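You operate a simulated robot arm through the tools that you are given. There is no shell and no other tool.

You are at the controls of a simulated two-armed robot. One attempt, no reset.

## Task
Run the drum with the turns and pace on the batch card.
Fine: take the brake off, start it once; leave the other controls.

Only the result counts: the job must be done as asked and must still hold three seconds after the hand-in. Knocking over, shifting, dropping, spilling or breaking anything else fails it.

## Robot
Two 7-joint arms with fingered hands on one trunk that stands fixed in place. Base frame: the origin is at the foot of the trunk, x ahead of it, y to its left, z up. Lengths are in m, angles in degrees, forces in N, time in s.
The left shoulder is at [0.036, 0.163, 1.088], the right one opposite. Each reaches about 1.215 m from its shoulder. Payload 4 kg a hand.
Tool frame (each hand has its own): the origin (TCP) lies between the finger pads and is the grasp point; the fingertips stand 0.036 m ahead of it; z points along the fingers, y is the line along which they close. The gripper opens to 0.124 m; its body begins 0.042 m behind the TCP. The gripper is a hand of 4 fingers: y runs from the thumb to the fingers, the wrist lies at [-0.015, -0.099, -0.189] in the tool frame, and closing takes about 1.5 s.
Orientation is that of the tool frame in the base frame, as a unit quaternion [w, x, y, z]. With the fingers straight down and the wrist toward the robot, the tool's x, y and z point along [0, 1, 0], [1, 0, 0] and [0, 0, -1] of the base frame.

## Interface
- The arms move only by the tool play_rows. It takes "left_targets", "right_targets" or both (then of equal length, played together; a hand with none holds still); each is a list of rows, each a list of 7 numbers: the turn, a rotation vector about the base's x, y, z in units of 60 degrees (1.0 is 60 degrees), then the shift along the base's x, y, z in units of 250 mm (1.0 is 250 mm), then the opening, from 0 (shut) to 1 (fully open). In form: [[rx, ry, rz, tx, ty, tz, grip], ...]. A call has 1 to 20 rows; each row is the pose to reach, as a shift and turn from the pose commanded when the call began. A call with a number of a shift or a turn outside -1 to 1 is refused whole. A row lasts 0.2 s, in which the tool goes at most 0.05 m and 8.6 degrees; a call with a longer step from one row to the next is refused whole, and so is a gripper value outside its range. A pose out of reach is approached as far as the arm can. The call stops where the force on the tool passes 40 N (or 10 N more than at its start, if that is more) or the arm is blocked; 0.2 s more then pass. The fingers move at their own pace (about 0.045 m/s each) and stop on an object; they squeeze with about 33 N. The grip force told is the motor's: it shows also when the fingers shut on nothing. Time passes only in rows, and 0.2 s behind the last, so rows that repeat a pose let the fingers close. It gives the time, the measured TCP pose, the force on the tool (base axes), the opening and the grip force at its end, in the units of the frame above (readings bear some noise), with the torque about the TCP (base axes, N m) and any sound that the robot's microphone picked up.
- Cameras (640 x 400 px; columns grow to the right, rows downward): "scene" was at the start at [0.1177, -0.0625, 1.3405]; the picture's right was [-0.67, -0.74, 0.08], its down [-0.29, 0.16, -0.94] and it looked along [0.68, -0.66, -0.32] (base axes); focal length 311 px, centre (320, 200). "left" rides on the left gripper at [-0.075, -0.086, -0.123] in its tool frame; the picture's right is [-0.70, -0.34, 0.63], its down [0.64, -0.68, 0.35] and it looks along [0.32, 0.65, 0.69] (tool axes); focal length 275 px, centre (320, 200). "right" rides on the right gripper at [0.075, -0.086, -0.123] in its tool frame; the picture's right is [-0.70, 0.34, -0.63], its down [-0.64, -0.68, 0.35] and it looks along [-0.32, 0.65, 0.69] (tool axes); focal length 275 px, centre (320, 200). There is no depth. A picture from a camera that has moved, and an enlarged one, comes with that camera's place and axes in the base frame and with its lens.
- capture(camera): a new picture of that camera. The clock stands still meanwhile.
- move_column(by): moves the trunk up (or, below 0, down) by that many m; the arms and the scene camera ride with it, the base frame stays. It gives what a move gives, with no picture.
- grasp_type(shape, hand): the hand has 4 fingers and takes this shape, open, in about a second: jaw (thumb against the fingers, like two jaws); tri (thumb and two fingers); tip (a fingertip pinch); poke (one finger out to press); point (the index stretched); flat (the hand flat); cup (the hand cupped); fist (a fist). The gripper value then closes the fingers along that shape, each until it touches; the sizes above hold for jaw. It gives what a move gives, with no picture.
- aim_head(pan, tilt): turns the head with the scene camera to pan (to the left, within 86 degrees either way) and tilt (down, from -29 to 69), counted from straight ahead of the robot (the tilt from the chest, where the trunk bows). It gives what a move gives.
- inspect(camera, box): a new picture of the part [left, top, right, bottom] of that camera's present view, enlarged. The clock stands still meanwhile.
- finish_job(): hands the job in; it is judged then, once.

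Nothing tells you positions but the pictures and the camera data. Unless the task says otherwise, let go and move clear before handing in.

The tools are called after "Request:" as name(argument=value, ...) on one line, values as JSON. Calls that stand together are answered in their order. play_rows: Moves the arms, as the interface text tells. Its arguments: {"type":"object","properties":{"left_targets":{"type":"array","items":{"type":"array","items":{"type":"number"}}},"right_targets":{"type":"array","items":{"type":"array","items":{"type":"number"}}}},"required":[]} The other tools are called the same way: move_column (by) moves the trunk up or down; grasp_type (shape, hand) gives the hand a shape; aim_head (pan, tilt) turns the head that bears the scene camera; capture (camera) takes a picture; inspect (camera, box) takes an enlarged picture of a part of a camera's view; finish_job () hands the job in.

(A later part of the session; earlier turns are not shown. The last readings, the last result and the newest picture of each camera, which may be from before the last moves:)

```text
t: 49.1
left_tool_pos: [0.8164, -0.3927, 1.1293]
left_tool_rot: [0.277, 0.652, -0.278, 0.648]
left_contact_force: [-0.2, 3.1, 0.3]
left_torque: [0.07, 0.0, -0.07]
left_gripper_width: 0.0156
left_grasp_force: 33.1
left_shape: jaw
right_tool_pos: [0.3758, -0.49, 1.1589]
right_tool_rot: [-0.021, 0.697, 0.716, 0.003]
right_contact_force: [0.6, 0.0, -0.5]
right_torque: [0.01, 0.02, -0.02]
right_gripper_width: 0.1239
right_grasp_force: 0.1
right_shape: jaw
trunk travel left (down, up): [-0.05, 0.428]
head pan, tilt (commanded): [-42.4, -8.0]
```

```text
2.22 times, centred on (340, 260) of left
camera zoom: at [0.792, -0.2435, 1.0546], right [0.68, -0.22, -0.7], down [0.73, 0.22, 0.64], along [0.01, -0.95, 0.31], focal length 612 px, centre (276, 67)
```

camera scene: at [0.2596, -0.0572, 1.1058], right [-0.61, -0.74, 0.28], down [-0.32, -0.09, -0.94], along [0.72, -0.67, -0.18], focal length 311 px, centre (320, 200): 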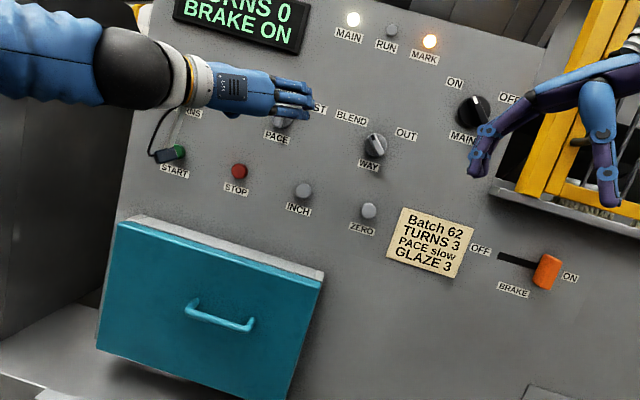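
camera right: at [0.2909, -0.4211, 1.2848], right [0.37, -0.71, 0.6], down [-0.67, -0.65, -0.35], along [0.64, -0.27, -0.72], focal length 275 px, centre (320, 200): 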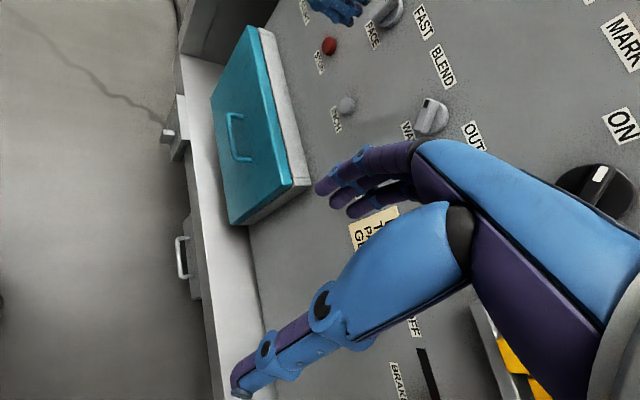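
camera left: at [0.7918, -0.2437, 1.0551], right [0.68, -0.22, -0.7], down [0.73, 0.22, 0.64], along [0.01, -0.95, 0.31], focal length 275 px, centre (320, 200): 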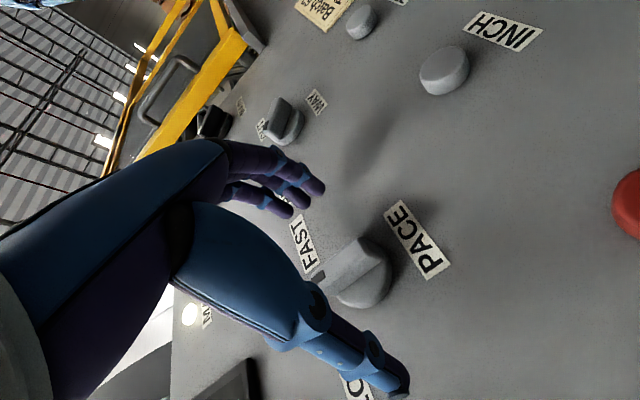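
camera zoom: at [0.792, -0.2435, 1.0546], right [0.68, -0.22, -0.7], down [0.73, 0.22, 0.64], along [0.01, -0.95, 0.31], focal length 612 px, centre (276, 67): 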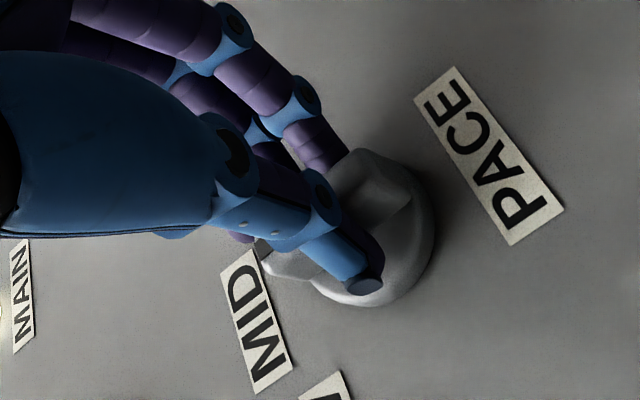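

The PACE ridge is gripped cleanly with almost no side force. I'll turn 45° counter-clockwise to SLOW.

Request:
play_rows(left_targets=[[-0.058, 0.06, 0, 0, 0, 0, 0], [-0.115, 0.12, 0, 0, 0, 0, 0], [-0.173, 0.181, 0, 0, 0, 0, 0], [-0.23, 0.241, 0, 0, 0, 0, 0], [-0.288, 0.301, 0, 0, 0, 0, 0], [-0.345, 0.361, 0, 0, 0, 0, 0], [-0.403, 0.422, 0, 0, 0, 0, 0], [-0.46, 0.482, 0, 0, 0, 0, 0], [-0.518, 0.542, 0, 0, 0, 0, 0], [-0.518, 0.542, 0, 0, 0, 0, 0]])

Request:
inspect(camera="left", box=[230, 170, 450, 350])

Request:
inspect(camera="scene", box=[180, 60, 400, 200])

```text
t: 51.3
left_tool_pos: [0.815, -0.3925, 1.1301]
left_tool_rot: [0.506, 0.708, -0.008, 0.493]
left_contact_force: [-11.0, 9.6, 1.0]
left_torque: [-0.03, -0.26, -0.16]
left_gripper_width: 0.0155
left_grasp_force: 33.1
left_shape: jaw
right_tool_pos: [0.3754, -0.4899, 1.1583]
right_tool_rot: [-0.022, 0.697, 0.716, 0.003]
right_contact_force: [0.5, 0.3, -1.0]
right_torque: [0.0, 0.0, 0.0]
right_gripper_width: 0.1239
right_grasp_force: 0.0
right_shape: jaw
trunk travel left (down, up): [-0.05, 0.428]
head pan, tilt (commanded): [-42.4, -8.0]
```

```text
2.22 times, centred on (340, 260) of left
camera zoom: at [0.736, -0.2979, 1.0167], right [0.25, -0.63, -0.73], down [0.92, 0.4, -0.03], along [0.31, -0.67, 0.68], focal length 612 px, centre (276, 67)
```

zoom: 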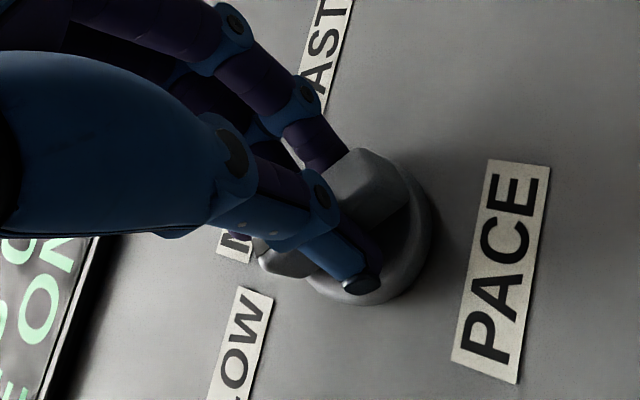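

```text
2.86 times, centred on (290, 130) of scene
camera zoom: at [0.2574, -0.0566, 1.1069], right [-0.61, -0.74, 0.28], down [-0.32, -0.09, -0.94], along [0.72, -0.67, -0.18], focal length 888 px, centre (406, 400)
```

zoom: 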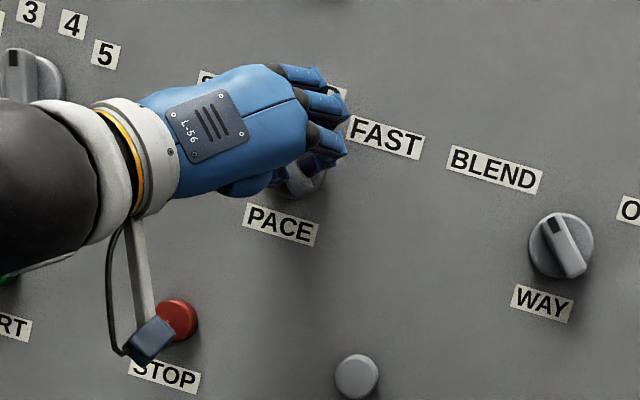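

The full 45° turn completed with the ridge still aligned. I'll release and back straight off.

Request:
play_rows(left_targets=[[0, 0, 0, 0, 0, 0, 0.3], [0, 0, 0, 0, 0, 0, 0.6], [0, 0, 0, 0, 0, 0, 0.9], [0, 0, 0, 0, 0, 0, 1], [0, 0, 0, 0, 0, 0, 1], [0, 0, 0, 0, 0, 0, 1], [0, 0, 0, 0, 0, 0, 1], [0, 0, 0, -0.092, 0.096, 0, 1], [0, 0, 0, -0.184, 0.192, 0, 1], [0, 0, 0, -0.276, 0.289, 0, 1], [0, 0, 0, -0.387, 0.405, 0, 1], [0, 0, 0, -0.5, 0.52, 0, 1]])

Request:
capture(camera="scene")

Request:
capture(camera="left")

```text
t: 53.9
left_tool_pos: [0.6891, -0.2633, 1.1308]
left_tool_rot: [0.505, 0.709, -0.009, 0.492]
left_contact_force: [0.7, -0.7, -0.4]
left_torque: [0.01, -0.01, 0.0]
left_gripper_width: 0.1238
left_grasp_force: 0.0
left_shape: jaw
right_tool_pos: [0.3755, -0.4906, 1.1582]
right_tool_rot: [-0.022, 0.698, 0.716, 0.002]
right_contact_force: [0.9, -0.1, -0.4]
right_torque: [-0.01, 0.01, 0.03]
right_gripper_width: 0.1241
right_grasp_force: 0.0
right_shape: jaw
trunk travel left (down, up): [-0.05, 0.428]
head pan, tilt (commanded): [-42.4, -8.0]
```

```text
taken
camera scene: at [0.2582, -0.0572, 1.1068], right [-0.61, -0.74, 0.28], down [-0.32, -0.09, -0.94], along [0.72, -0.67, -0.18], focal length 311 px, centre (320, 200)
```

scene: 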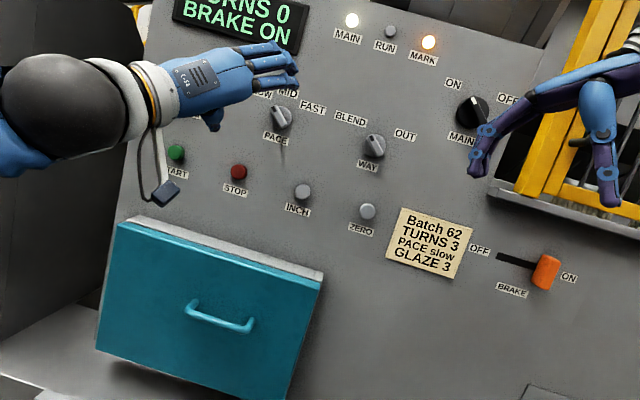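

```text
taken
camera left: at [0.6096, -0.1681, 1.0174], right [0.25, -0.63, -0.73], down [0.92, 0.4, -0.03], along [0.31, -0.67, 0.68], focal length 275 px, centre (320, 200)
```

left: 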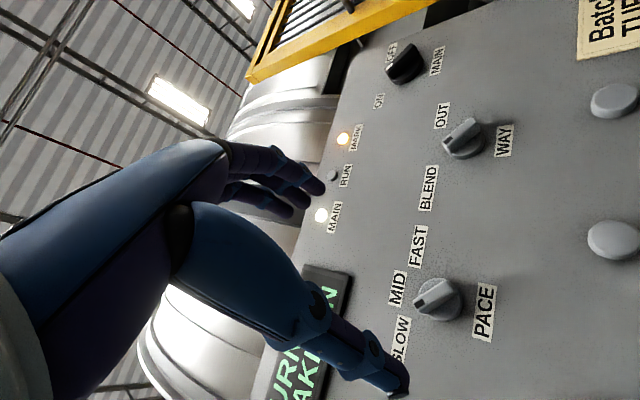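

PACE's ridge looks parallel to WAY's BLEND (-45°). I'll zoom in to compare them.

Request:
inspect(camera="left", box=[390, 90, 550, 350])

Request:
inspect(camera="scene", box=[250, 80, 410, 170])

```text
1.54 times, centred on (470, 220) of left
camera zoom: at [0.6096, -0.1681, 1.0174], right [0.25, -0.63, -0.73], down [0.92, 0.4, -0.03], along [0.31, -0.67, 0.68], focal length 424 px, centre (89, 169)
```

zoom: 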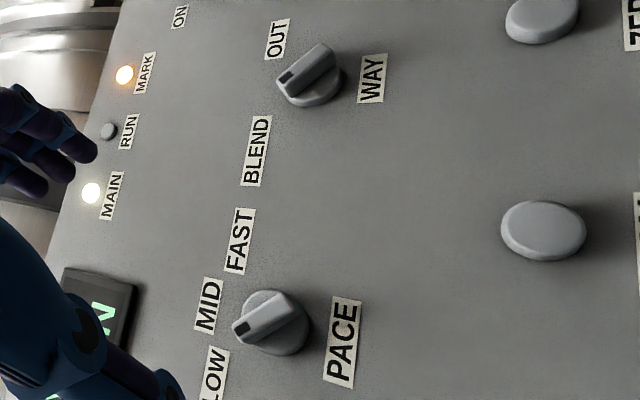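

```text
4.00 times, centred on (330, 125) of scene
camera zoom: at [0.2582, -0.0572, 1.1068], right [-0.61, -0.74, 0.28], down [-0.32, -0.09, -0.94], along [0.72, -0.67, -0.18], focal length 1243 px, centre (280, 500)
```

zoom: 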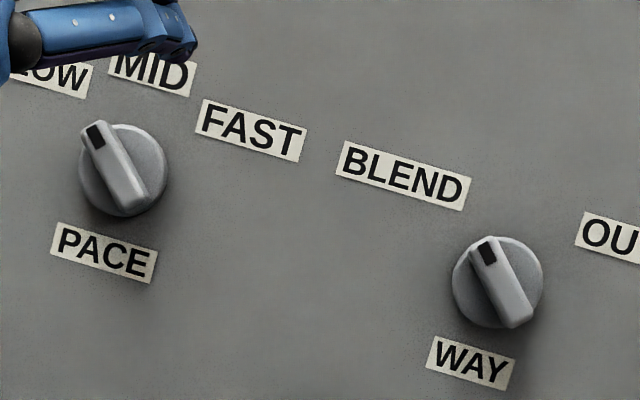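

PACE is parallel to BLEND, so it's at SLOW. Next is the brake, so I'll examine the area around its slider from the scene camera.

Request:
inspect(camera="scene", box=[440, 130, 640, 330])

Request:
inspect(camera="scene", box=[480, 230, 600, 310])

```text
2.00 times, centred on (540, 230) of scene
camera zoom: at [0.2582, -0.0572, 1.1068], right [-0.61, -0.74, 0.28], down [-0.32, -0.09, -0.94], along [0.72, -0.67, -0.18], focal length 622 px, centre (-120, 140)
```

zoom: 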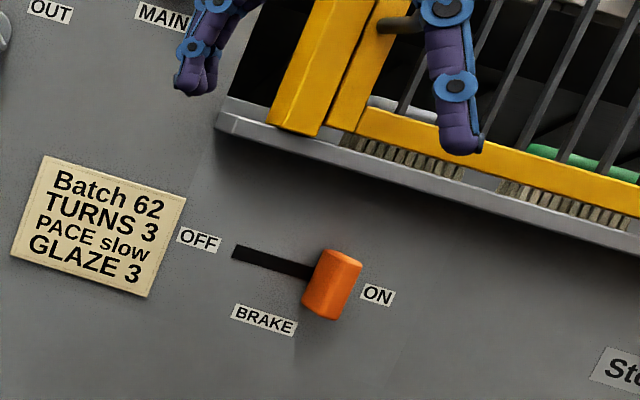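

```text
5.00 times, centred on (540, 270) of scene
camera zoom: at [0.2582, -0.0572, 1.1068], right [-0.61, -0.74, 0.28], down [-0.32, -0.09, -0.94], along [0.72, -0.67, -0.18], focal length 1554 px, centre (-780, -150)
```

zoom: 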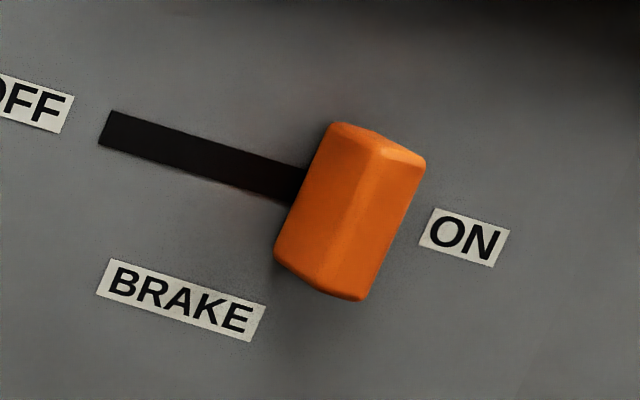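

The brake handle (about 25 mm wide, 60 mm tall and 30 mm proud) sits just below the gate sill. I'll turn the right hand halfway towards the panel and move it towards the brake, staying well clear, for a better view.

Request:
play_rows(right_targets=[[-0.043, -0.101, -0.043, -0.037, -0.074, -0.033, 1], [-0.086, -0.201, -0.086, -0.075, -0.149, -0.066, 1], [-0.129, -0.302, -0.129, -0.112, -0.223, -0.099, 1], [-0.173, -0.403, -0.173, -0.15, -0.297, -0.133, 1], [-0.216, -0.504, -0.216, -0.187, -0.371, -0.166, 1], [-0.259, -0.604, -0.259, -0.225, -0.446, -0.199, 1], [-0.302, -0.705, -0.302, -0.262, -0.52, -0.232, 1]])

Request:
capture(camera="right")

Request:
capture(camera="scene")

```text
t: 55.5
left_tool_pos: [0.69, -0.2626, 1.1307]
left_tool_rot: [0.505, 0.709, -0.01, 0.493]
left_contact_force: [-0.6, 0.8, 0.6]
left_torque: [0.02, 0.01, -0.01]
left_gripper_width: 0.1237
left_grasp_force: 0.0
left_shape: jaw
right_tool_pos: [0.3086, -0.6181, 1.1013]
right_tool_rot: [0.344, 0.745, 0.552, 0.147]
right_contact_force: [0.4, -0.6, 0.2]
right_torque: [0.02, 0.02, -0.03]
right_gripper_width: 0.124
right_grasp_force: 0.0
right_shape: jaw
right hand out of reach, approached as far as the arm can: row 3
trunk travel left (down, up): [-0.05, 0.428]
head pan, tilt (commanded): [-42.4, -8.0]
```

```text
taken
camera right: at [0.1982, -0.4919, 1.1194], right [-0.38, -0.47, 0.8], down [-0.51, -0.61, -0.6], along [0.77, -0.63, -0.01], focal length 275 px, centre (320, 200)
```

right: 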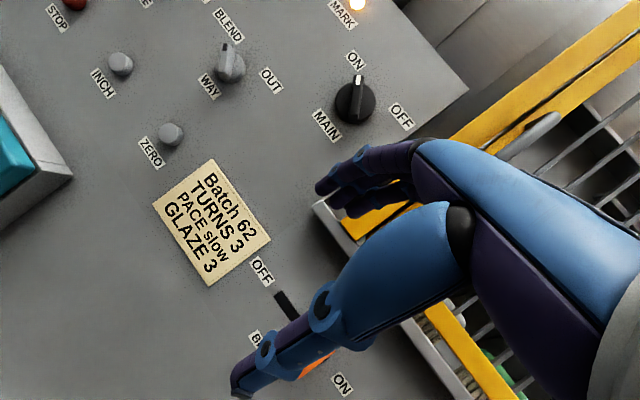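

```text
taken
camera scene: at [0.2577, -0.0572, 1.107], right [-0.61, -0.74, 0.28], down [-0.32, -0.09, -0.94], along [0.72, -0.67, -0.18], focal length 311 px, centre (320, 200)
```

scene: 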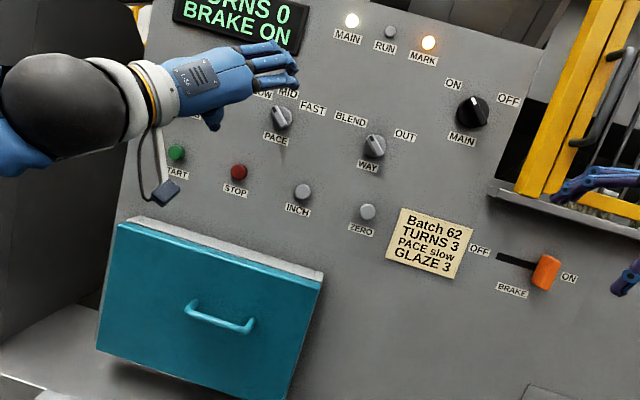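

The view puts the handle centre at about 0.84 m along the panel at z≈0.98, with roughly 6 cm of travel towards OFF. I'll bring the right hand, closing its fingers, to a spot in front and to the right of the handle, pointing straight at the panel.

Request:
play_rows(right_targets=[[-0.039, -0.092, -0.043, -0.031, -0.093, -0.061, 0.8], [-0.077, -0.184, -0.085, -0.062, -0.187, -0.121, 0.6], [-0.116, -0.276, -0.128, -0.093, -0.28, -0.182, 0.4], [-0.155, -0.368, -0.171, -0.125, -0.373, -0.243, 0.2], [-0.193, -0.459, -0.213, -0.156, -0.466, -0.303, 0], [-0.232, -0.551, -0.256, -0.187, -0.56, -0.364, 0], [-0.27, -0.643, -0.298, -0.218, -0.653, -0.424, 0], [-0.309, -0.735, -0.341, -0.249, -0.746, -0.485, 0]])

Request:
capture(camera="right")

Request:
capture(camera="scene")

```text
t: 57.3
left_tool_pos: [0.6889, -0.2641, 1.1304]
left_tool_rot: [0.505, 0.709, -0.009, 0.492]
left_contact_force: [0.1, 0.4, 0.3]
left_torque: [-0.01, 0.02, 0.01]
left_gripper_width: 0.1239
left_grasp_force: 0.2
left_shape: jaw
right_tool_pos: [0.2616, -0.813, 1.0008]
right_tool_rot: [0.656, 0.658, 0.262, 0.263]
right_contact_force: [-0.8, 0.2, 0.2]
right_torque: [-0.03, -0.02, 0.02]
right_gripper_width: 0.0002
right_grasp_force: 18.9
right_shape: jaw
right hand out of reach, approached as far as the arm can: row 7, 8
trunk travel left (down, up): [-0.05, 0.428]
head pan, tilt (commanded): [-42.4, -8.0]
```

```text
taken
camera right: at [0.2309, -0.6719, 0.914], right [-0.94, -0.02, 0.34], down [-0.23, -0.69, -0.68], along [0.25, -0.72, 0.65], focal length 275 px, centre (320, 200)
```

right: 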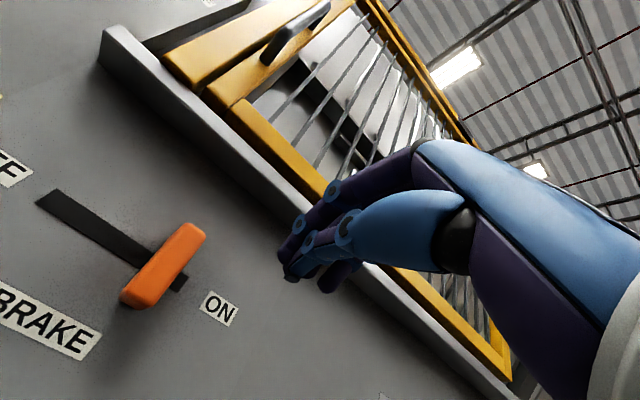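

```text
taken
camera scene: at [0.258, -0.0574, 1.1067], right [-0.61, -0.74, 0.28], down [-0.32, -0.09, -0.94], along [0.72, -0.67, -0.18], focal length 311 px, centre (320, 200)
```

scene: 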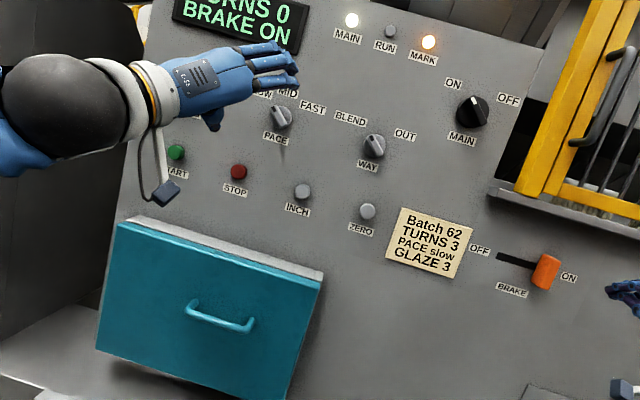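

The right hand is well placed: closed, about 6 cm right of the handle, 10 cm off the panel, and 5 cm below the sill. It's about 2 cm too high, so I'll lower the trunk 25 mm to match the handle's height.

Request:
move_column(by=-0.025)

Request:
capture(camera="right")

```text
t: 58.0
left_tool_pos: [0.6895, -0.2647, 1.1053]
left_tool_rot: [0.505, 0.708, -0.01, 0.494]
left_contact_force: [0.1, 0.2, -0.1]
left_torque: [0.03, 0.02, 0.04]
left_gripper_width: 0.1237
left_grasp_force: 0.1
left_shape: jaw
right_tool_pos: [0.2616, -0.8139, 0.9766]
right_tool_rot: [0.656, 0.657, 0.262, 0.264]
right_contact_force: [-0.8, -0.3, 0.3]
right_torque: [0.0, -0.01, -0.01]
right_gripper_width: 0.0
right_grasp_force: 33.6
right_shape: jaw
trunk travel left (down, up): [-0.025, 0.453]
head pan, tilt (commanded): [-42.4, -8.0]
```

```text
taken
camera right: at [0.2303, -0.6717, 0.8906], right [-0.94, -0.02, 0.34], down [-0.23, -0.69, -0.68], along [0.25, -0.72, 0.65], focal length 275 px, centre (320, 200)
```

right: 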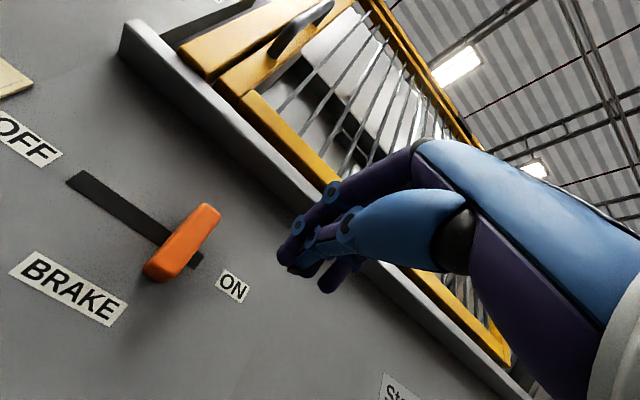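

The geometry is consistent: the slot runs u≈0.756–0.866 with the handle at ≈0.845. I'll advance the closed right hand towards the panel beside the handle, slightly to its right.

Request:
play_rows(right_targets=[[0, 0, 0, 0.0715, -0.09, 0, 0], [0, 0, 0, 0.143, -0.181, 0, 0], [0, 0, 0, 0.2146, -0.271, 0, 0], [0, 0, 0, 0.2146, -0.271, 0, 0]])

Request:
capture(camera="right")

Request:
inspect(camera="scene", box=[480, 200, 640, 320])

```text
t: 59.0
left_tool_pos: [0.6917, -0.2647, 1.1029]
left_tool_rot: [0.505, 0.709, -0.009, 0.493]
left_contact_force: [0.8, -0.3, -0.1]
left_torque: [0.0, 0.02, 0.02]
left_gripper_width: 0.1236
left_grasp_force: 0.1
left_shape: jaw
right_tool_pos: [0.3155, -0.8795, 0.975]
right_tool_rot: [0.656, 0.657, 0.263, 0.263]
right_contact_force: [0.4, -0.4, -1.1]
right_torque: [-0.02, 0.0, -0.01]
right_gripper_width: 0.0
right_grasp_force: 33.3
right_shape: jaw
trunk travel left (down, up): [-0.025, 0.453]
head pan, tilt (commanded): [-42.4, -8.0]
```

```text
taken
camera right: at [0.2839, -0.7381, 0.889], right [-0.94, -0.02, 0.34], down [-0.23, -0.69, -0.68], along [0.25, -0.72, 0.65], focal length 275 px, centre (320, 200)
```

right: 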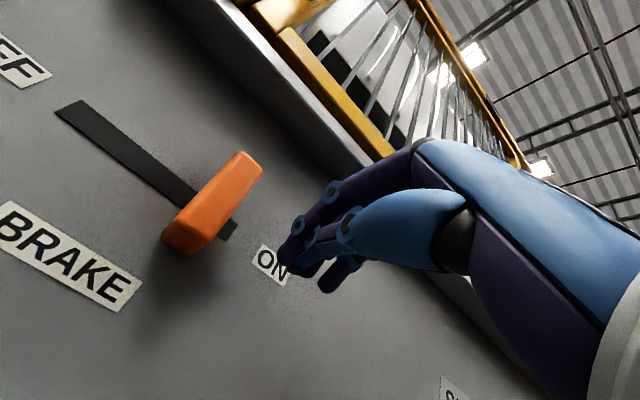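

```text
3.33 times, centred on (560, 260) of scene
camera zoom: at [0.2798, -0.0573, 1.0667], right [-0.6, -0.74, 0.31], down [-0.37, -0.09, -0.92], along [0.71, -0.67, -0.22], focal length 1036 px, centre (-480, 0)
```

zoom: 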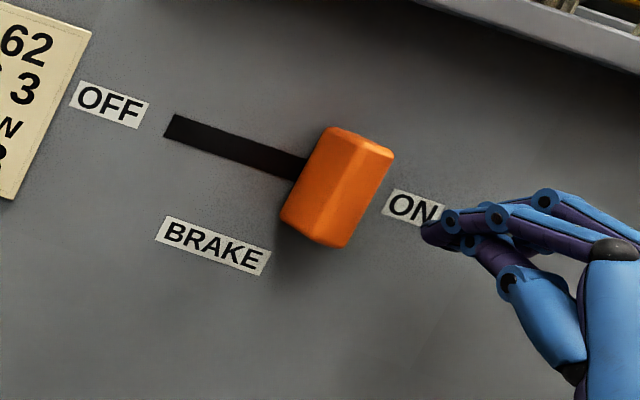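

The fingers are beside the handle's right face with no contact. I'll push left along the slot slowly, about 7 cm.

Request:
play_rows(right_targets=[[0, 0, 0, 0.029, 0.0276, 0, 0], [0, 0, 0, 0.058, 0.0553, 0, 0], [0, 0, 0, 0.087, 0.083, 0, 0], [0, 0, 0, 0.116, 0.11, 0, 0], [0, 0, 0, 0.145, 0.138, 0, 0], [0, 0, 0, 0.174, 0.166, 0, 0], [0, 0, 0, 0.202, 0.193, 0, 0]])

Request:
capture(camera="right")

Request:
capture(camera="scene")

```text
t: 60.6
left_tool_pos: [0.6923, -0.2651, 1.103]
left_tool_rot: [0.505, 0.709, -0.01, 0.492]
left_contact_force: [-0.1, -0.2, -0.3]
left_torque: [0.01, 0.01, 0.02]
left_gripper_width: 0.1238
left_grasp_force: 0.1
left_shape: jaw
right_tool_pos: [0.3654, -0.8335, 0.9751]
right_tool_rot: [0.656, 0.657, 0.262, 0.262]
right_contact_force: [-0.8, -1.1, 1.3]
right_torque: [-0.03, -0.01, -0.05]
right_gripper_width: 0.0
right_grasp_force: 32.8
right_shape: jaw
trunk travel left (down, up): [-0.025, 0.453]
head pan, tilt (commanded): [-42.4, -8.0]
```

```text
taken
camera right: at [0.3337, -0.6919, 0.889], right [-0.94, -0.02, 0.34], down [-0.23, -0.69, -0.68], along [0.25, -0.72, 0.65], focal length 275 px, centre (320, 200)
```

right: 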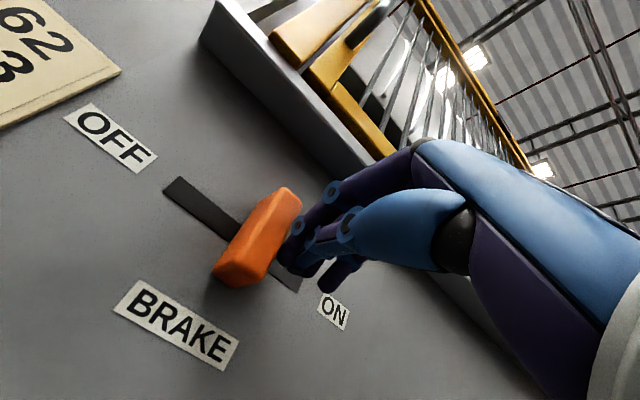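

```text
taken
camera scene: at [0.2797, -0.0573, 1.0667], right [-0.6, -0.74, 0.31], down [-0.37, -0.09, -0.92], along [0.71, -0.67, -0.22], focal length 311 px, centre (320, 200)
```

scene: 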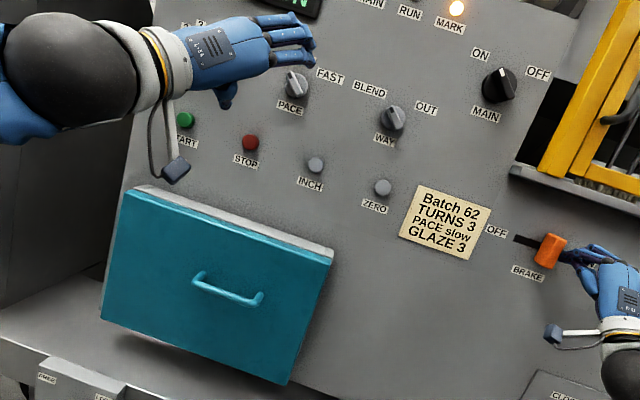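

The handle is sliding freely towards OFF. I'll keep pushing gently to the end stop.

Request:
play_rows(right_targets=[[0, 0, 0, 0.0202, 0.0193, 0, 0], [0, 0, 0, 0.0405, 0.0387, 0, 0], [0, 0, 0, 0.0607, 0.058, 0, 0], [0, 0, 0, 0.081, 0.0774, 0, 0], [0, 0, 0, 0.1012, 0.0967, 0, 0], [0, 0, 0, 0.1215, 0.1161, 0, 0], [0, 0, 0, 0.136, 0.13, 0, 0]])

Request:
capture(camera="right")

Request:
inspect(camera="scene", box=[480, 200, 640, 320])

```text
t: 62.2
left_tool_pos: [0.689, -0.265, 1.1043]
left_tool_rot: [0.504, 0.708, -0.009, 0.494]
left_contact_force: [-0.9, -0.8, 0.3]
left_torque: [0.04, 0.0, 0.01]
left_gripper_width: 0.1238
left_grasp_force: 0.1
left_shape: jaw
right_tool_pos: [0.3972, -0.8057, 0.9751]
right_tool_rot: [0.656, 0.659, 0.259, 0.263]
right_contact_force: [-31.4, -27.6, 2.3]
right_torque: [0.18, -0.29, -0.77]
right_gripper_width: 0.0
right_grasp_force: 32.5
right_shape: jaw
trunk travel left (down, up): [-0.025, 0.453]
head pan, tilt (commanded): [-42.4, -8.0]
```

```text
taken
camera right: at [0.3669, -0.663, 0.8899], right [-0.94, -0.02, 0.33], down [-0.23, -0.69, -0.69], along [0.24, -0.72, 0.65], focal length 275 px, centre (320, 200)
```

right: 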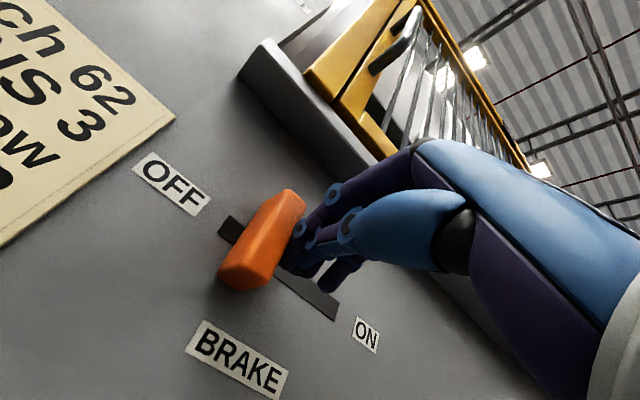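

```text
3.33 times, centred on (560, 260) of scene
camera zoom: at [0.2769, -0.06, 1.0676], right [-0.6, -0.74, 0.31], down [-0.37, -0.09, -0.93], along [0.71, -0.67, -0.22], focal length 1036 px, centre (-480, 0)
```

zoom: 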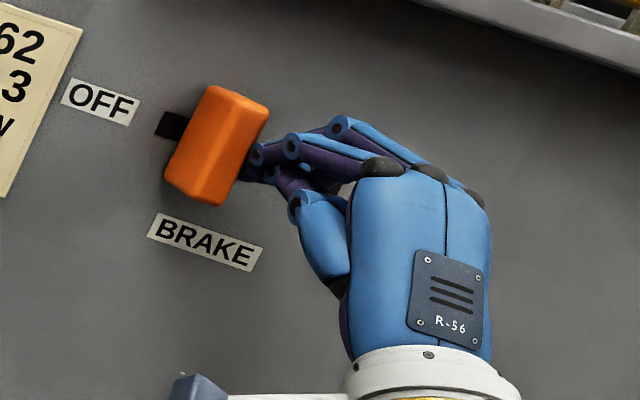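

The force rose to about 42 N along the slot, so the handle is against its OFF stop. I'll back the hand off to the right, then away from the panel, and check the display.

Request:
play_rows(right_targets=[[0, 0, 0, -0.029, -0.028, 0, 0], [0, 0, 0, -0.058, -0.055, 0, 0], [0, 0, 0, -0.087, -0.083, 0, 0], [0, 0, 0, -0.18, 0.014, 0, 0], [0, 0, 0, -0.272, 0.11, 0, 0], [0, 0, 0, -0.364, 0.206, 0, 0]])

Request:
aim_head(pan=-38, tilt=-22)

Request:
capture(camera="scene")

Request:
capture(camera="right")

```text
t: 63.6
left_tool_pos: [0.6918, -0.2643, 1.1022]
left_tool_rot: [0.505, 0.709, -0.009, 0.493]
left_contact_force: [-0.6, -0.5, 0.7]
left_torque: [0.02, 0.01, -0.04]
left_gripper_width: 0.1237
left_grasp_force: 0.2
left_shape: jaw
right_tool_pos: [0.3101, -0.7504, 0.978]
right_tool_rot: [0.656, 0.657, 0.263, 0.262]
right_contact_force: [0.5, 0.2, -0.1]
right_torque: [0.0, -0.03, -0.01]
right_gripper_width: 0.0
right_grasp_force: 33.3
right_shape: jaw
trunk travel left (down, up): [-0.025, 0.453]
head pan, tilt (commanded): [-42.4, -8.0]
```

```text
t: 64.4
left_tool_pos: [0.6917, -0.2643, 1.1036]
left_tool_rot: [0.505, 0.709, -0.01, 0.493]
left_contact_force: [0.5, -0.2, -0.7]
left_torque: [0.03, 0.0, 0.01]
left_gripper_width: 0.1235
left_grasp_force: 0.0
left_shape: jaw
right_tool_pos: [0.3095, -0.7501, 0.9765]
right_tool_rot: [0.657, 0.657, 0.262, 0.262]
right_contact_force: [0.0, 0.2, 0.2]
right_torque: [-0.04, -0.01, -0.04]
right_gripper_width: 0.0004
right_grasp_force: 32.8
right_shape: jaw
trunk travel left (down, up): [-0.025, 0.453]
head pan, tilt (commanded): [-38.0, -22.0]
```

```text
taken
camera scene: at [0.2846, -0.0452, 1.0863], right [-0.55, -0.79, 0.29], down [-0.17, -0.23, -0.96], along [0.82, -0.57, -0.01], focal length 311 px, centre (320, 200)
```

scene: 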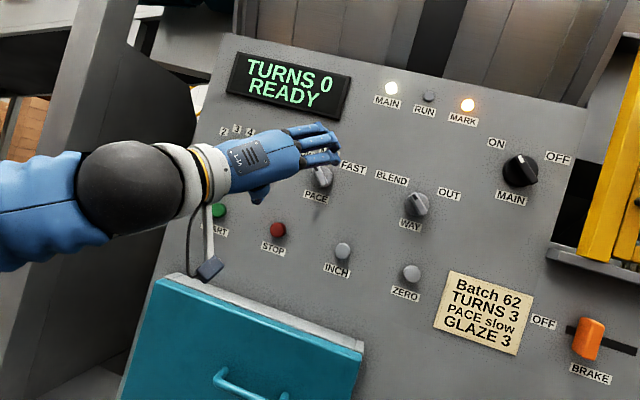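

```text
taken
camera right: at [0.2782, -0.6083, 0.8921], right [-0.94, -0.02, 0.34], down [-0.23, -0.69, -0.68], along [0.25, -0.72, 0.65], focal length 275 px, centre (320, 200)
```

right: 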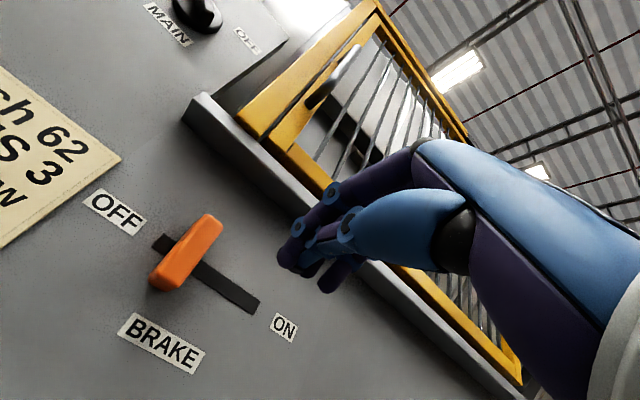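

The display now reads "TURNS 0 / READY", so the brake is off. Next I'll bring the left hand, with fingers closed, in front of START while staying well off the panel, and recheck the knobs on the way.

Request:
play_rows(left_targets=[[0, 0, 0, 0.116, 0.033, -0.058, 0.8], [0, 0, 0, 0.232, 0.066, -0.116, 0.6], [0, 0, 0, 0.348, 0.098, -0.173, 0.4], [0, 0, 0, 0.464, 0.131, -0.231, 0.2], [0, 0, 0, 0.58, 0.164, -0.289, 0], [0, 0, 0, 0.696, 0.197, -0.347, 0], [0, 0, 0, 0.812, 0.229, -0.404, 0], [0, 0, 0, 0.928, 0.262, -0.462, 0], [0, 0, 0, 0.928, 0.262, -0.462, 0], [0, 0, 0, 0.928, 0.262, -0.462, 0]])

Request:
capture(camera="left")

Request:
capture(camera="scene")

```text
t: 66.6
left_tool_pos: [0.925, -0.1987, 0.9875]
left_tool_rot: [0.505, 0.709, -0.01, 0.492]
left_contact_force: [0.0, 0.2, 0.4]
left_torque: [0.01, 0.02, 0.01]
left_gripper_width: 0.0001
left_grasp_force: 32.8
left_shape: jaw
right_tool_pos: [0.3087, -0.7502, 0.9778]
right_tool_rot: [0.655, 0.657, 0.263, 0.263]
right_contact_force: [0.2, 0.5, 0.1]
right_torque: [-0.02, -0.01, -0.02]
right_gripper_width: 0.0
right_grasp_force: 33.1
right_shape: jaw
trunk travel left (down, up): [-0.025, 0.453]
head pan, tilt (commanded): [-38.0, -22.0]
```

```text
taken
camera left: at [0.845, -0.1028, 0.8751], right [0.25, -0.63, -0.73], down [0.92, 0.4, -0.03], along [0.31, -0.67, 0.68], focal length 275 px, centre (320, 200)
```

left: 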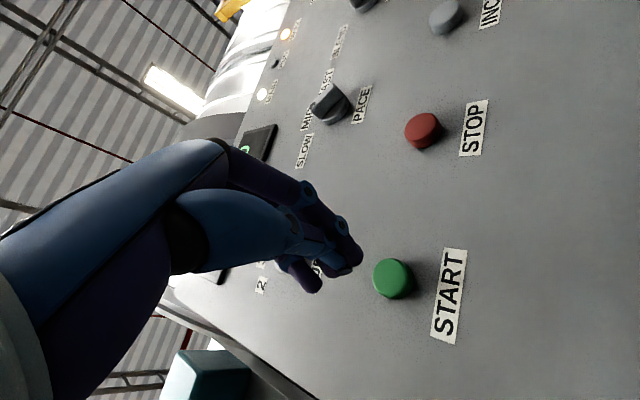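

```text
taken
camera scene: at [0.2846, -0.0451, 1.0863], right [-0.54, -0.79, 0.29], down [-0.17, -0.23, -0.96], along [0.82, -0.57, -0.01], focal length 311 px, centre (320, 200)
```

scene: 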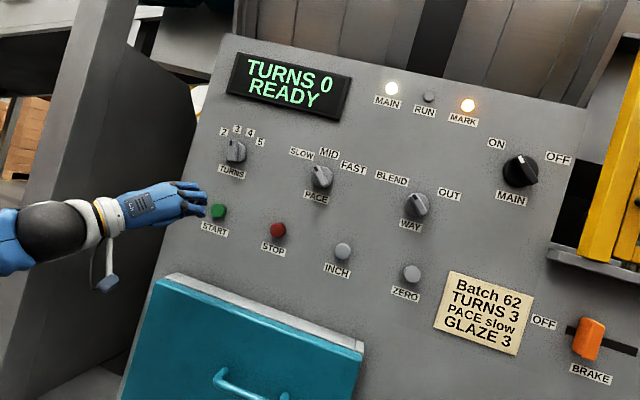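

START is exactly on the projected tool axis. Before pressing, I'll recheck the TURNS and PACE knobs close up.

Request:
inspect(camera="scene", box=[210, 120, 270, 180])

Request:
inspect(camera="scene", box=[280, 135, 460, 245])

Request:
inspect(camera="left", box=[260, 210, 480, 350])

```text
6.67 times, centred on (240, 150) of scene
camera zoom: at [0.2846, -0.0451, 1.0863], right [-0.54, -0.79, 0.29], down [-0.17, -0.23, -0.96], along [0.82, -0.57, -0.01], focal length 2072 px, centre (853, 533)
```

zoom: 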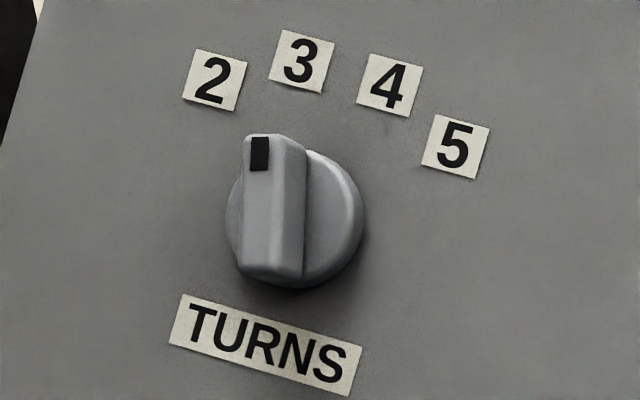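

```text
3.56 times, centred on (370, 190) of scene
camera zoom: at [0.2846, -0.0451, 1.0863], right [-0.54, -0.79, 0.29], down [-0.17, -0.23, -0.96], along [0.82, -0.57, -0.01], focal length 1105 px, centre (142, 236)
```

zoom: 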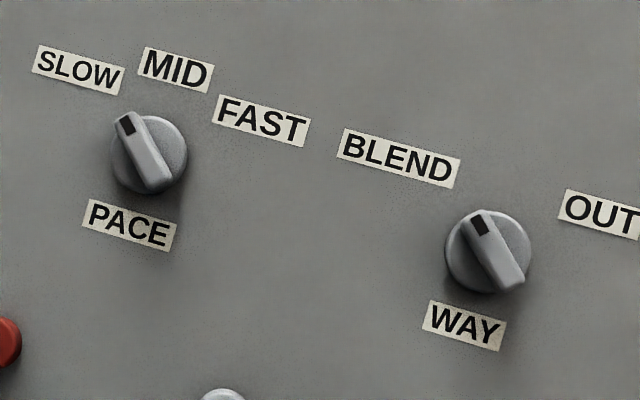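

```text
2.86 times, centred on (370, 280) of left
camera zoom: at [0.845, -0.1028, 0.8751], right [0.25, -0.63, -0.73], down [0.92, 0.4, -0.03], along [0.31, -0.67, 0.68], focal length 786 px, centre (177, -29)
```

zoom: 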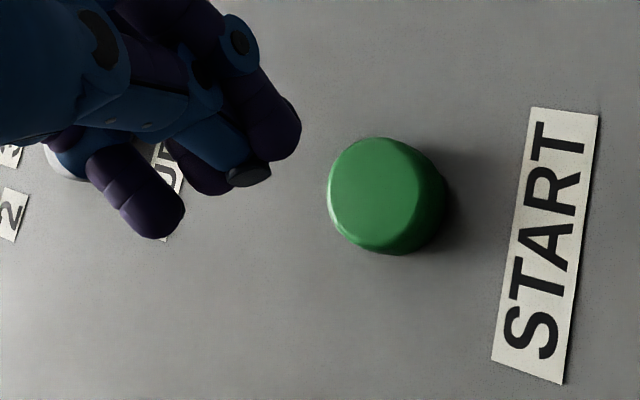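

All settings check out: TURNS about -16° (3), PACE about -44° (SLOW), WAY untouched, brake OFF. I'll advance towards START to just short of contact.

Request:
play_rows(left_targets=[[0, 0, 0, 0.05, -0.052, 0, 0], [0, 0, 0, 0.1, -0.104, 0, 0], [0, 0, 0, 0.149, -0.156, 0, 0]])

Request:
capture(camera="left")

Request:
inspect(camera="scene", box=[160, 160, 290, 260])

```text
t: 67.4
left_tool_pos: [0.9615, -0.2364, 0.9882]
left_tool_rot: [0.505, 0.709, -0.01, 0.493]
left_contact_force: [-0.1, -1.2, 0.2]
left_torque: [0.0, -0.01, -0.04]
left_gripper_width: 0.0001
left_grasp_force: 33.2
left_shape: jaw
right_tool_pos: [0.3096, -0.7503, 0.9774]
right_tool_rot: [0.656, 0.657, 0.263, 0.262]
right_contact_force: [0.2, 0.3, -0.5]
right_torque: [-0.02, -0.02, -0.03]
right_gripper_width: 0.0
right_grasp_force: 33.5
right_shape: jaw
trunk travel left (down, up): [-0.025, 0.453]
head pan, tilt (commanded): [-38.0, -22.0]
```

```text
taken
camera left: at [0.8819, -0.1414, 0.876], right [0.25, -0.63, -0.73], down [0.92, 0.4, -0.03], along [0.31, -0.67, 0.68], focal length 275 px, centre (320, 200)
```

left: 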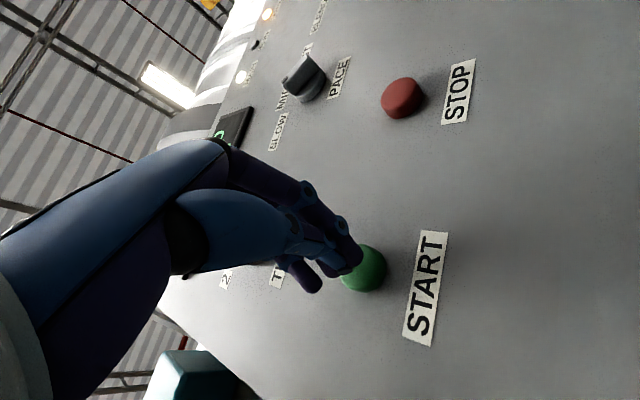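

```text
4.00 times, centred on (225, 210) of scene
camera zoom: at [0.2846, -0.045, 1.0863], right [-0.54, -0.79, 0.29], down [-0.17, -0.23, -0.96], along [0.82, -0.57, -0.01], focal length 1243 px, centre (700, 160)
```

zoom: 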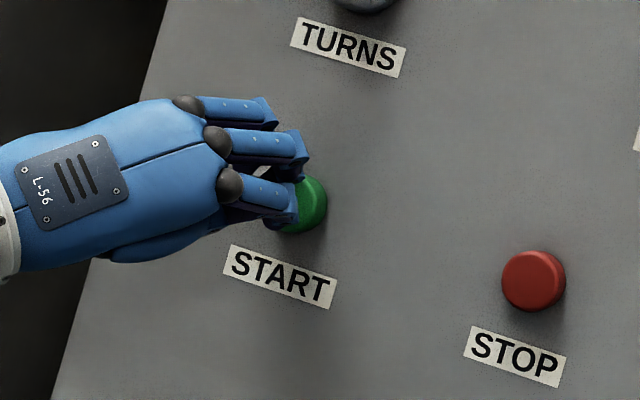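

The fingertips are about 1 cm from the button, centred on it. I'll press in with small steps.

Request:
play_rows(left_targets=[[0, 0, 0, 0.0083, -0.0087, 0, 0], [0, 0, 0, 0.0166, -0.0174, 0, 0], [0, 0, 0, 0.0249, -0.0261, 0, 0], [0, 0, 0, 0.0332, -0.0348, 0, 0], [0, 0, 0, 0.0415, -0.0435, 0, 0], [0, 0, 0, 0.0498, -0.0522, 0, 0]])

Request:
capture(camera="scene")

Request:
inspect(camera="left", box=[260, 210, 480, 350])

```text
t: 68.8
left_tool_pos: [0.9734, -0.2496, 0.9881]
left_tool_rot: [0.505, 0.708, -0.009, 0.493]
left_contact_force: [-5.1, 5.2, 0.7]
left_torque: [-0.01, 0.02, -0.01]
left_gripper_width: 0.0001
left_grasp_force: 32.8
left_shape: jaw
right_tool_pos: [0.3083, -0.7489, 0.9785]
right_tool_rot: [0.657, 0.657, 0.262, 0.262]
right_contact_force: [1.4, -0.3, -0.9]
right_torque: [0.01, 0.01, 0.0]
right_gripper_width: 0.0002
right_grasp_force: 33.3
right_shape: jaw
trunk travel left (down, up): [-0.025, 0.453]
head pan, tilt (commanded): [-38.0, -22.0]
heard: click
```

```text
taken
camera scene: at [0.2842, -0.0446, 1.0865], right [-0.54, -0.79, 0.29], down [-0.17, -0.23, -0.96], along [0.82, -0.57, -0.01], focal length 311 px, centre (320, 200)
```

scene: 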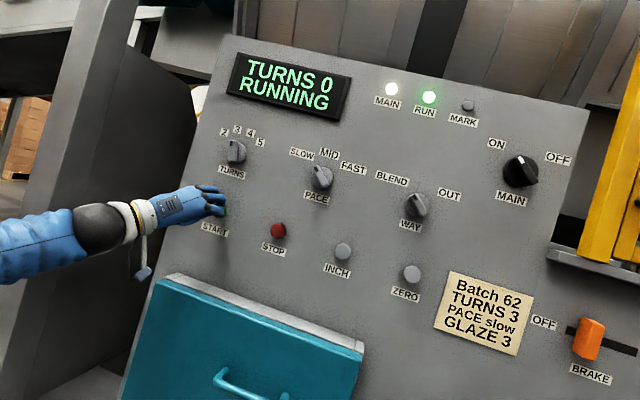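

```text
2.86 times, centred on (370, 280) of left
camera zoom: at [0.8933, -0.1544, 0.8759], right [0.25, -0.63, -0.73], down [0.92, 0.4, -0.03], along [0.31, -0.67, 0.68], focal length 786 px, centre (177, -29)
```

zoom: 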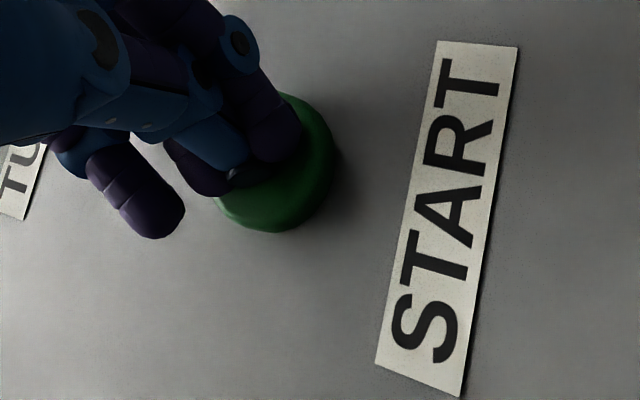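

There was a click; the display shows RUNNING and the RUN lamp is lit. I'll pull the left hand straight back off the button.

Request:
play_rows(left_targets=[[0, 0, 0, -0.083, 0.087, 0, 0], [0, 0, 0, -0.18, 0.188, 0, 0], [0, 0, 0, -0.276, 0.289, 0, 0], [0, 0, 0, -0.387, 0.405, 0, 0], [0, 0, 0, -0.5, 0.52, 0, 0]])

Request:
capture(camera="scene")

```text
t: 70.0
left_tool_pos: [0.8468, -0.1203, 0.9886]
left_tool_rot: [0.505, 0.709, -0.01, 0.492]
left_contact_force: [0.4, -1.2, 0.0]
left_torque: [0.03, 0.0, -0.02]
left_gripper_width: 0.0
left_grasp_force: 33.6
left_shape: jaw
right_tool_pos: [0.309, -0.7499, 0.9788]
right_tool_rot: [0.657, 0.657, 0.262, 0.262]
right_contact_force: [0.3, -1.1, 1.2]
right_torque: [-0.03, -0.02, -0.03]
right_gripper_width: 0.0
right_grasp_force: 33.5
right_shape: jaw
trunk travel left (down, up): [-0.025, 0.453]
head pan, tilt (commanded): [-38.0, -22.0]
```

```text
taken
camera scene: at [0.2844, -0.0453, 1.0865], right [-0.55, -0.79, 0.29], down [-0.17, -0.23, -0.96], along [0.82, -0.57, -0.01], focal length 311 px, centre (320, 200)
```

scene: 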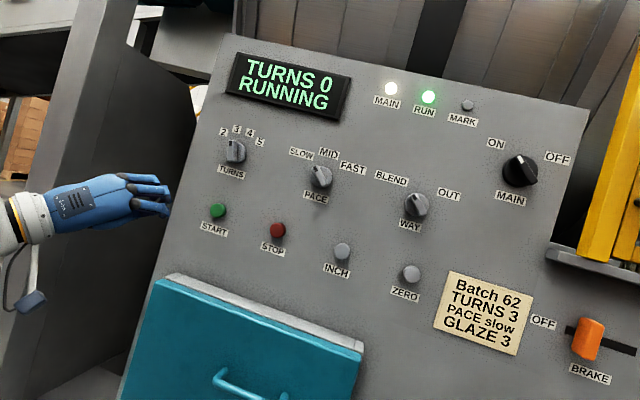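

The drum is running and the hand is clear. I'll wait by holding still and watch the turn count.

Request:
play_rows(left_targets=[[0, 0, 0, 0, 0, 0, 0], [0, 0, 0, 0, 0, 0, 0], [0, 0, 0, 0, 0, 0, 0], [0, 0, 0, 0, 0, 0, 0], [0, 0, 0, 0, 0, 0, 0], [0, 0, 0, 0, 0, 0, 0], [0, 0, 0, 0, 0, 0, 0], [0, 0, 0, 0, 0, 0, 0], [0, 0, 0, 0, 0, 0, 0], [0, 0, 0, 0, 0, 0, 0], [0, 0, 0, 0, 0, 0, 0], [0, 0, 0, 0, 0, 0, 0], [0, 0, 0, 0, 0, 0, 0], [0, 0, 0, 0, 0, 0, 0], [0, 0, 0, 0, 0, 0, 0], [0, 0, 0, 0, 0, 0, 0], [0, 0, 0, 0, 0, 0, 0], [0, 0, 0, 0, 0, 0, 0], [0, 0, 0, 0, 0, 0, 0], [0, 0, 0, 0, 0, 0, 0]])

Request:
capture(camera="scene")

```text
t: 74.2
left_tool_pos: [0.8471, -0.1193, 0.9873]
left_tool_rot: [0.505, 0.709, -0.009, 0.492]
left_contact_force: [-0.1, -0.1, 0.3]
left_torque: [0.01, 0.0, -0.02]
left_gripper_width: 0.0
left_grasp_force: 32.8
left_shape: jaw
right_tool_pos: [0.3083, -0.7496, 0.9782]
right_tool_rot: [0.656, 0.657, 0.263, 0.262]
right_contact_force: [-0.7, -0.5, 0.1]
right_torque: [0.0, 0.05, 0.02]
right_gripper_width: 0.0
right_grasp_force: 32.5
right_shape: jaw
trunk travel left (down, up): [-0.025, 0.453]
head pan, tilt (commanded): [-38.0, -22.0]
```

```text
taken
camera scene: at [0.2846, -0.0451, 1.0863], right [-0.54, -0.79, 0.29], down [-0.17, -0.23, -0.96], along [0.82, -0.57, -0.01], focal length 311 px, centre (320, 200)
```

scene: 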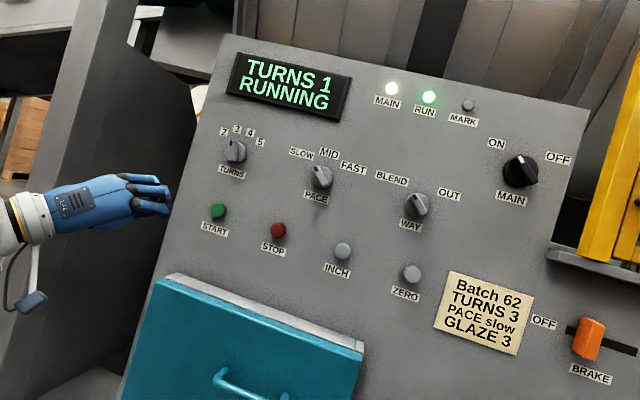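

The display shows TURNS 1, still RUNNING. I'll keep waiting.

Request:
play_rows(left_targets=[[0, 0, 0, 0, 0, 0, 0], [0, 0, 0, 0, 0, 0, 0], [0, 0, 0, 0, 0, 0, 0], [0, 0, 0, 0, 0, 0, 0], [0, 0, 0, 0, 0, 0, 0], [0, 0, 0, 0, 0, 0, 0], [0, 0, 0, 0, 0, 0, 0], [0, 0, 0, 0, 0, 0, 0], [0, 0, 0, 0, 0, 0, 0], [0, 0, 0, 0, 0, 0, 0], [0, 0, 0, 0, 0, 0, 0], [0, 0, 0, 0, 0, 0, 0], [0, 0, 0, 0, 0, 0, 0], [0, 0, 0, 0, 0, 0, 0], [0, 0, 0, 0, 0, 0, 0], [0, 0, 0, 0, 0, 0, 0], [0, 0, 0, 0, 0, 0, 0], [0, 0, 0, 0, 0, 0, 0], [0, 0, 0, 0, 0, 0, 0], [0, 0, 0, 0, 0, 0, 0]])

Request:
play_rows(left_targets=[[0, 0, 0, 0, 0, 0, 0], [0, 0, 0, 0, 0, 0, 0], [0, 0, 0, 0, 0, 0, 0], [0, 0, 0, 0, 0, 0, 0], [0, 0, 0, 0, 0, 0, 0], [0, 0, 0, 0, 0, 0, 0], [0, 0, 0, 0, 0, 0, 0], [0, 0, 0, 0, 0, 0, 0], [0, 0, 0, 0, 0, 0, 0], [0, 0, 0, 0, 0, 0, 0], [0, 0, 0, 0, 0, 0, 0], [0, 0, 0, 0, 0, 0, 0], [0, 0, 0, 0, 0, 0, 0], [0, 0, 0, 0, 0, 0, 0], [0, 0, 0, 0, 0, 0, 0], [0, 0, 0, 0, 0, 0, 0], [0, 0, 0, 0, 0, 0, 0], [0, 0, 0, 0, 0, 0, 0], [0, 0, 0, 0, 0, 0, 0], [0, 0, 0, 0, 0, 0, 0]])

Request:
capture(camera="scene")

```text
t: 78.4
left_tool_pos: [0.8484, -0.1192, 0.988]
left_tool_rot: [0.504, 0.708, -0.009, 0.494]
left_contact_force: [0.5, -0.6, -0.3]
left_torque: [-0.02, 0.01, 0.03]
left_gripper_width: 0.0
left_grasp_force: 32.8
left_shape: jaw
right_tool_pos: [0.3101, -0.7507, 0.9777]
right_tool_rot: [0.657, 0.657, 0.262, 0.262]
right_contact_force: [0.5, 0.0, -0.1]
right_torque: [-0.01, -0.01, 0.03]
right_gripper_width: 0.0
right_grasp_force: 33.2
right_shape: jaw
trunk travel left (down, up): [-0.025, 0.453]
head pan, tilt (commanded): [-38.0, -22.0]
```

```text
t: 82.6
left_tool_pos: [0.8484, -0.1183, 0.9872]
left_tool_rot: [0.505, 0.709, -0.01, 0.492]
left_contact_force: [-0.7, 0.6, -0.2]
left_torque: [0.0, -0.04, -0.01]
left_gripper_width: 0.0002
left_grasp_force: 32.9
left_shape: jaw
right_tool_pos: [0.3101, -0.7511, 0.9782]
right_tool_rot: [0.656, 0.657, 0.263, 0.262]
right_contact_force: [0.2, -0.4, 0.9]
right_torque: [-0.01, 0.03, 0.03]
right_gripper_width: 0.0
right_grasp_force: 32.8
right_shape: jaw
trunk travel left (down, up): [-0.025, 0.453]
head pan, tilt (commanded): [-38.0, -22.0]
```

```text
taken
camera scene: at [0.2846, -0.0451, 1.0863], right [-0.54, -0.79, 0.29], down [-0.17, -0.23, -0.96], along [0.82, -0.57, -0.01], focal length 311 px, centre (320, 200)
```

scene: 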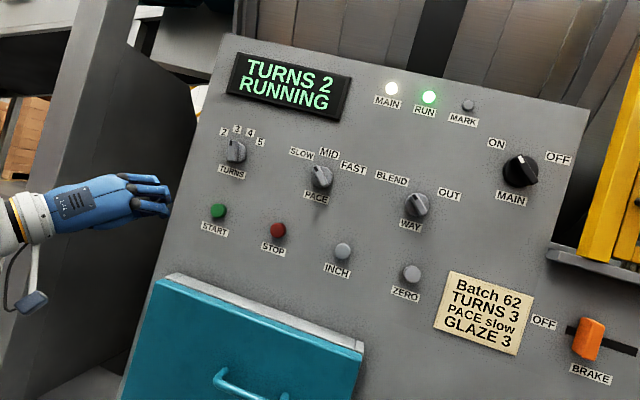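

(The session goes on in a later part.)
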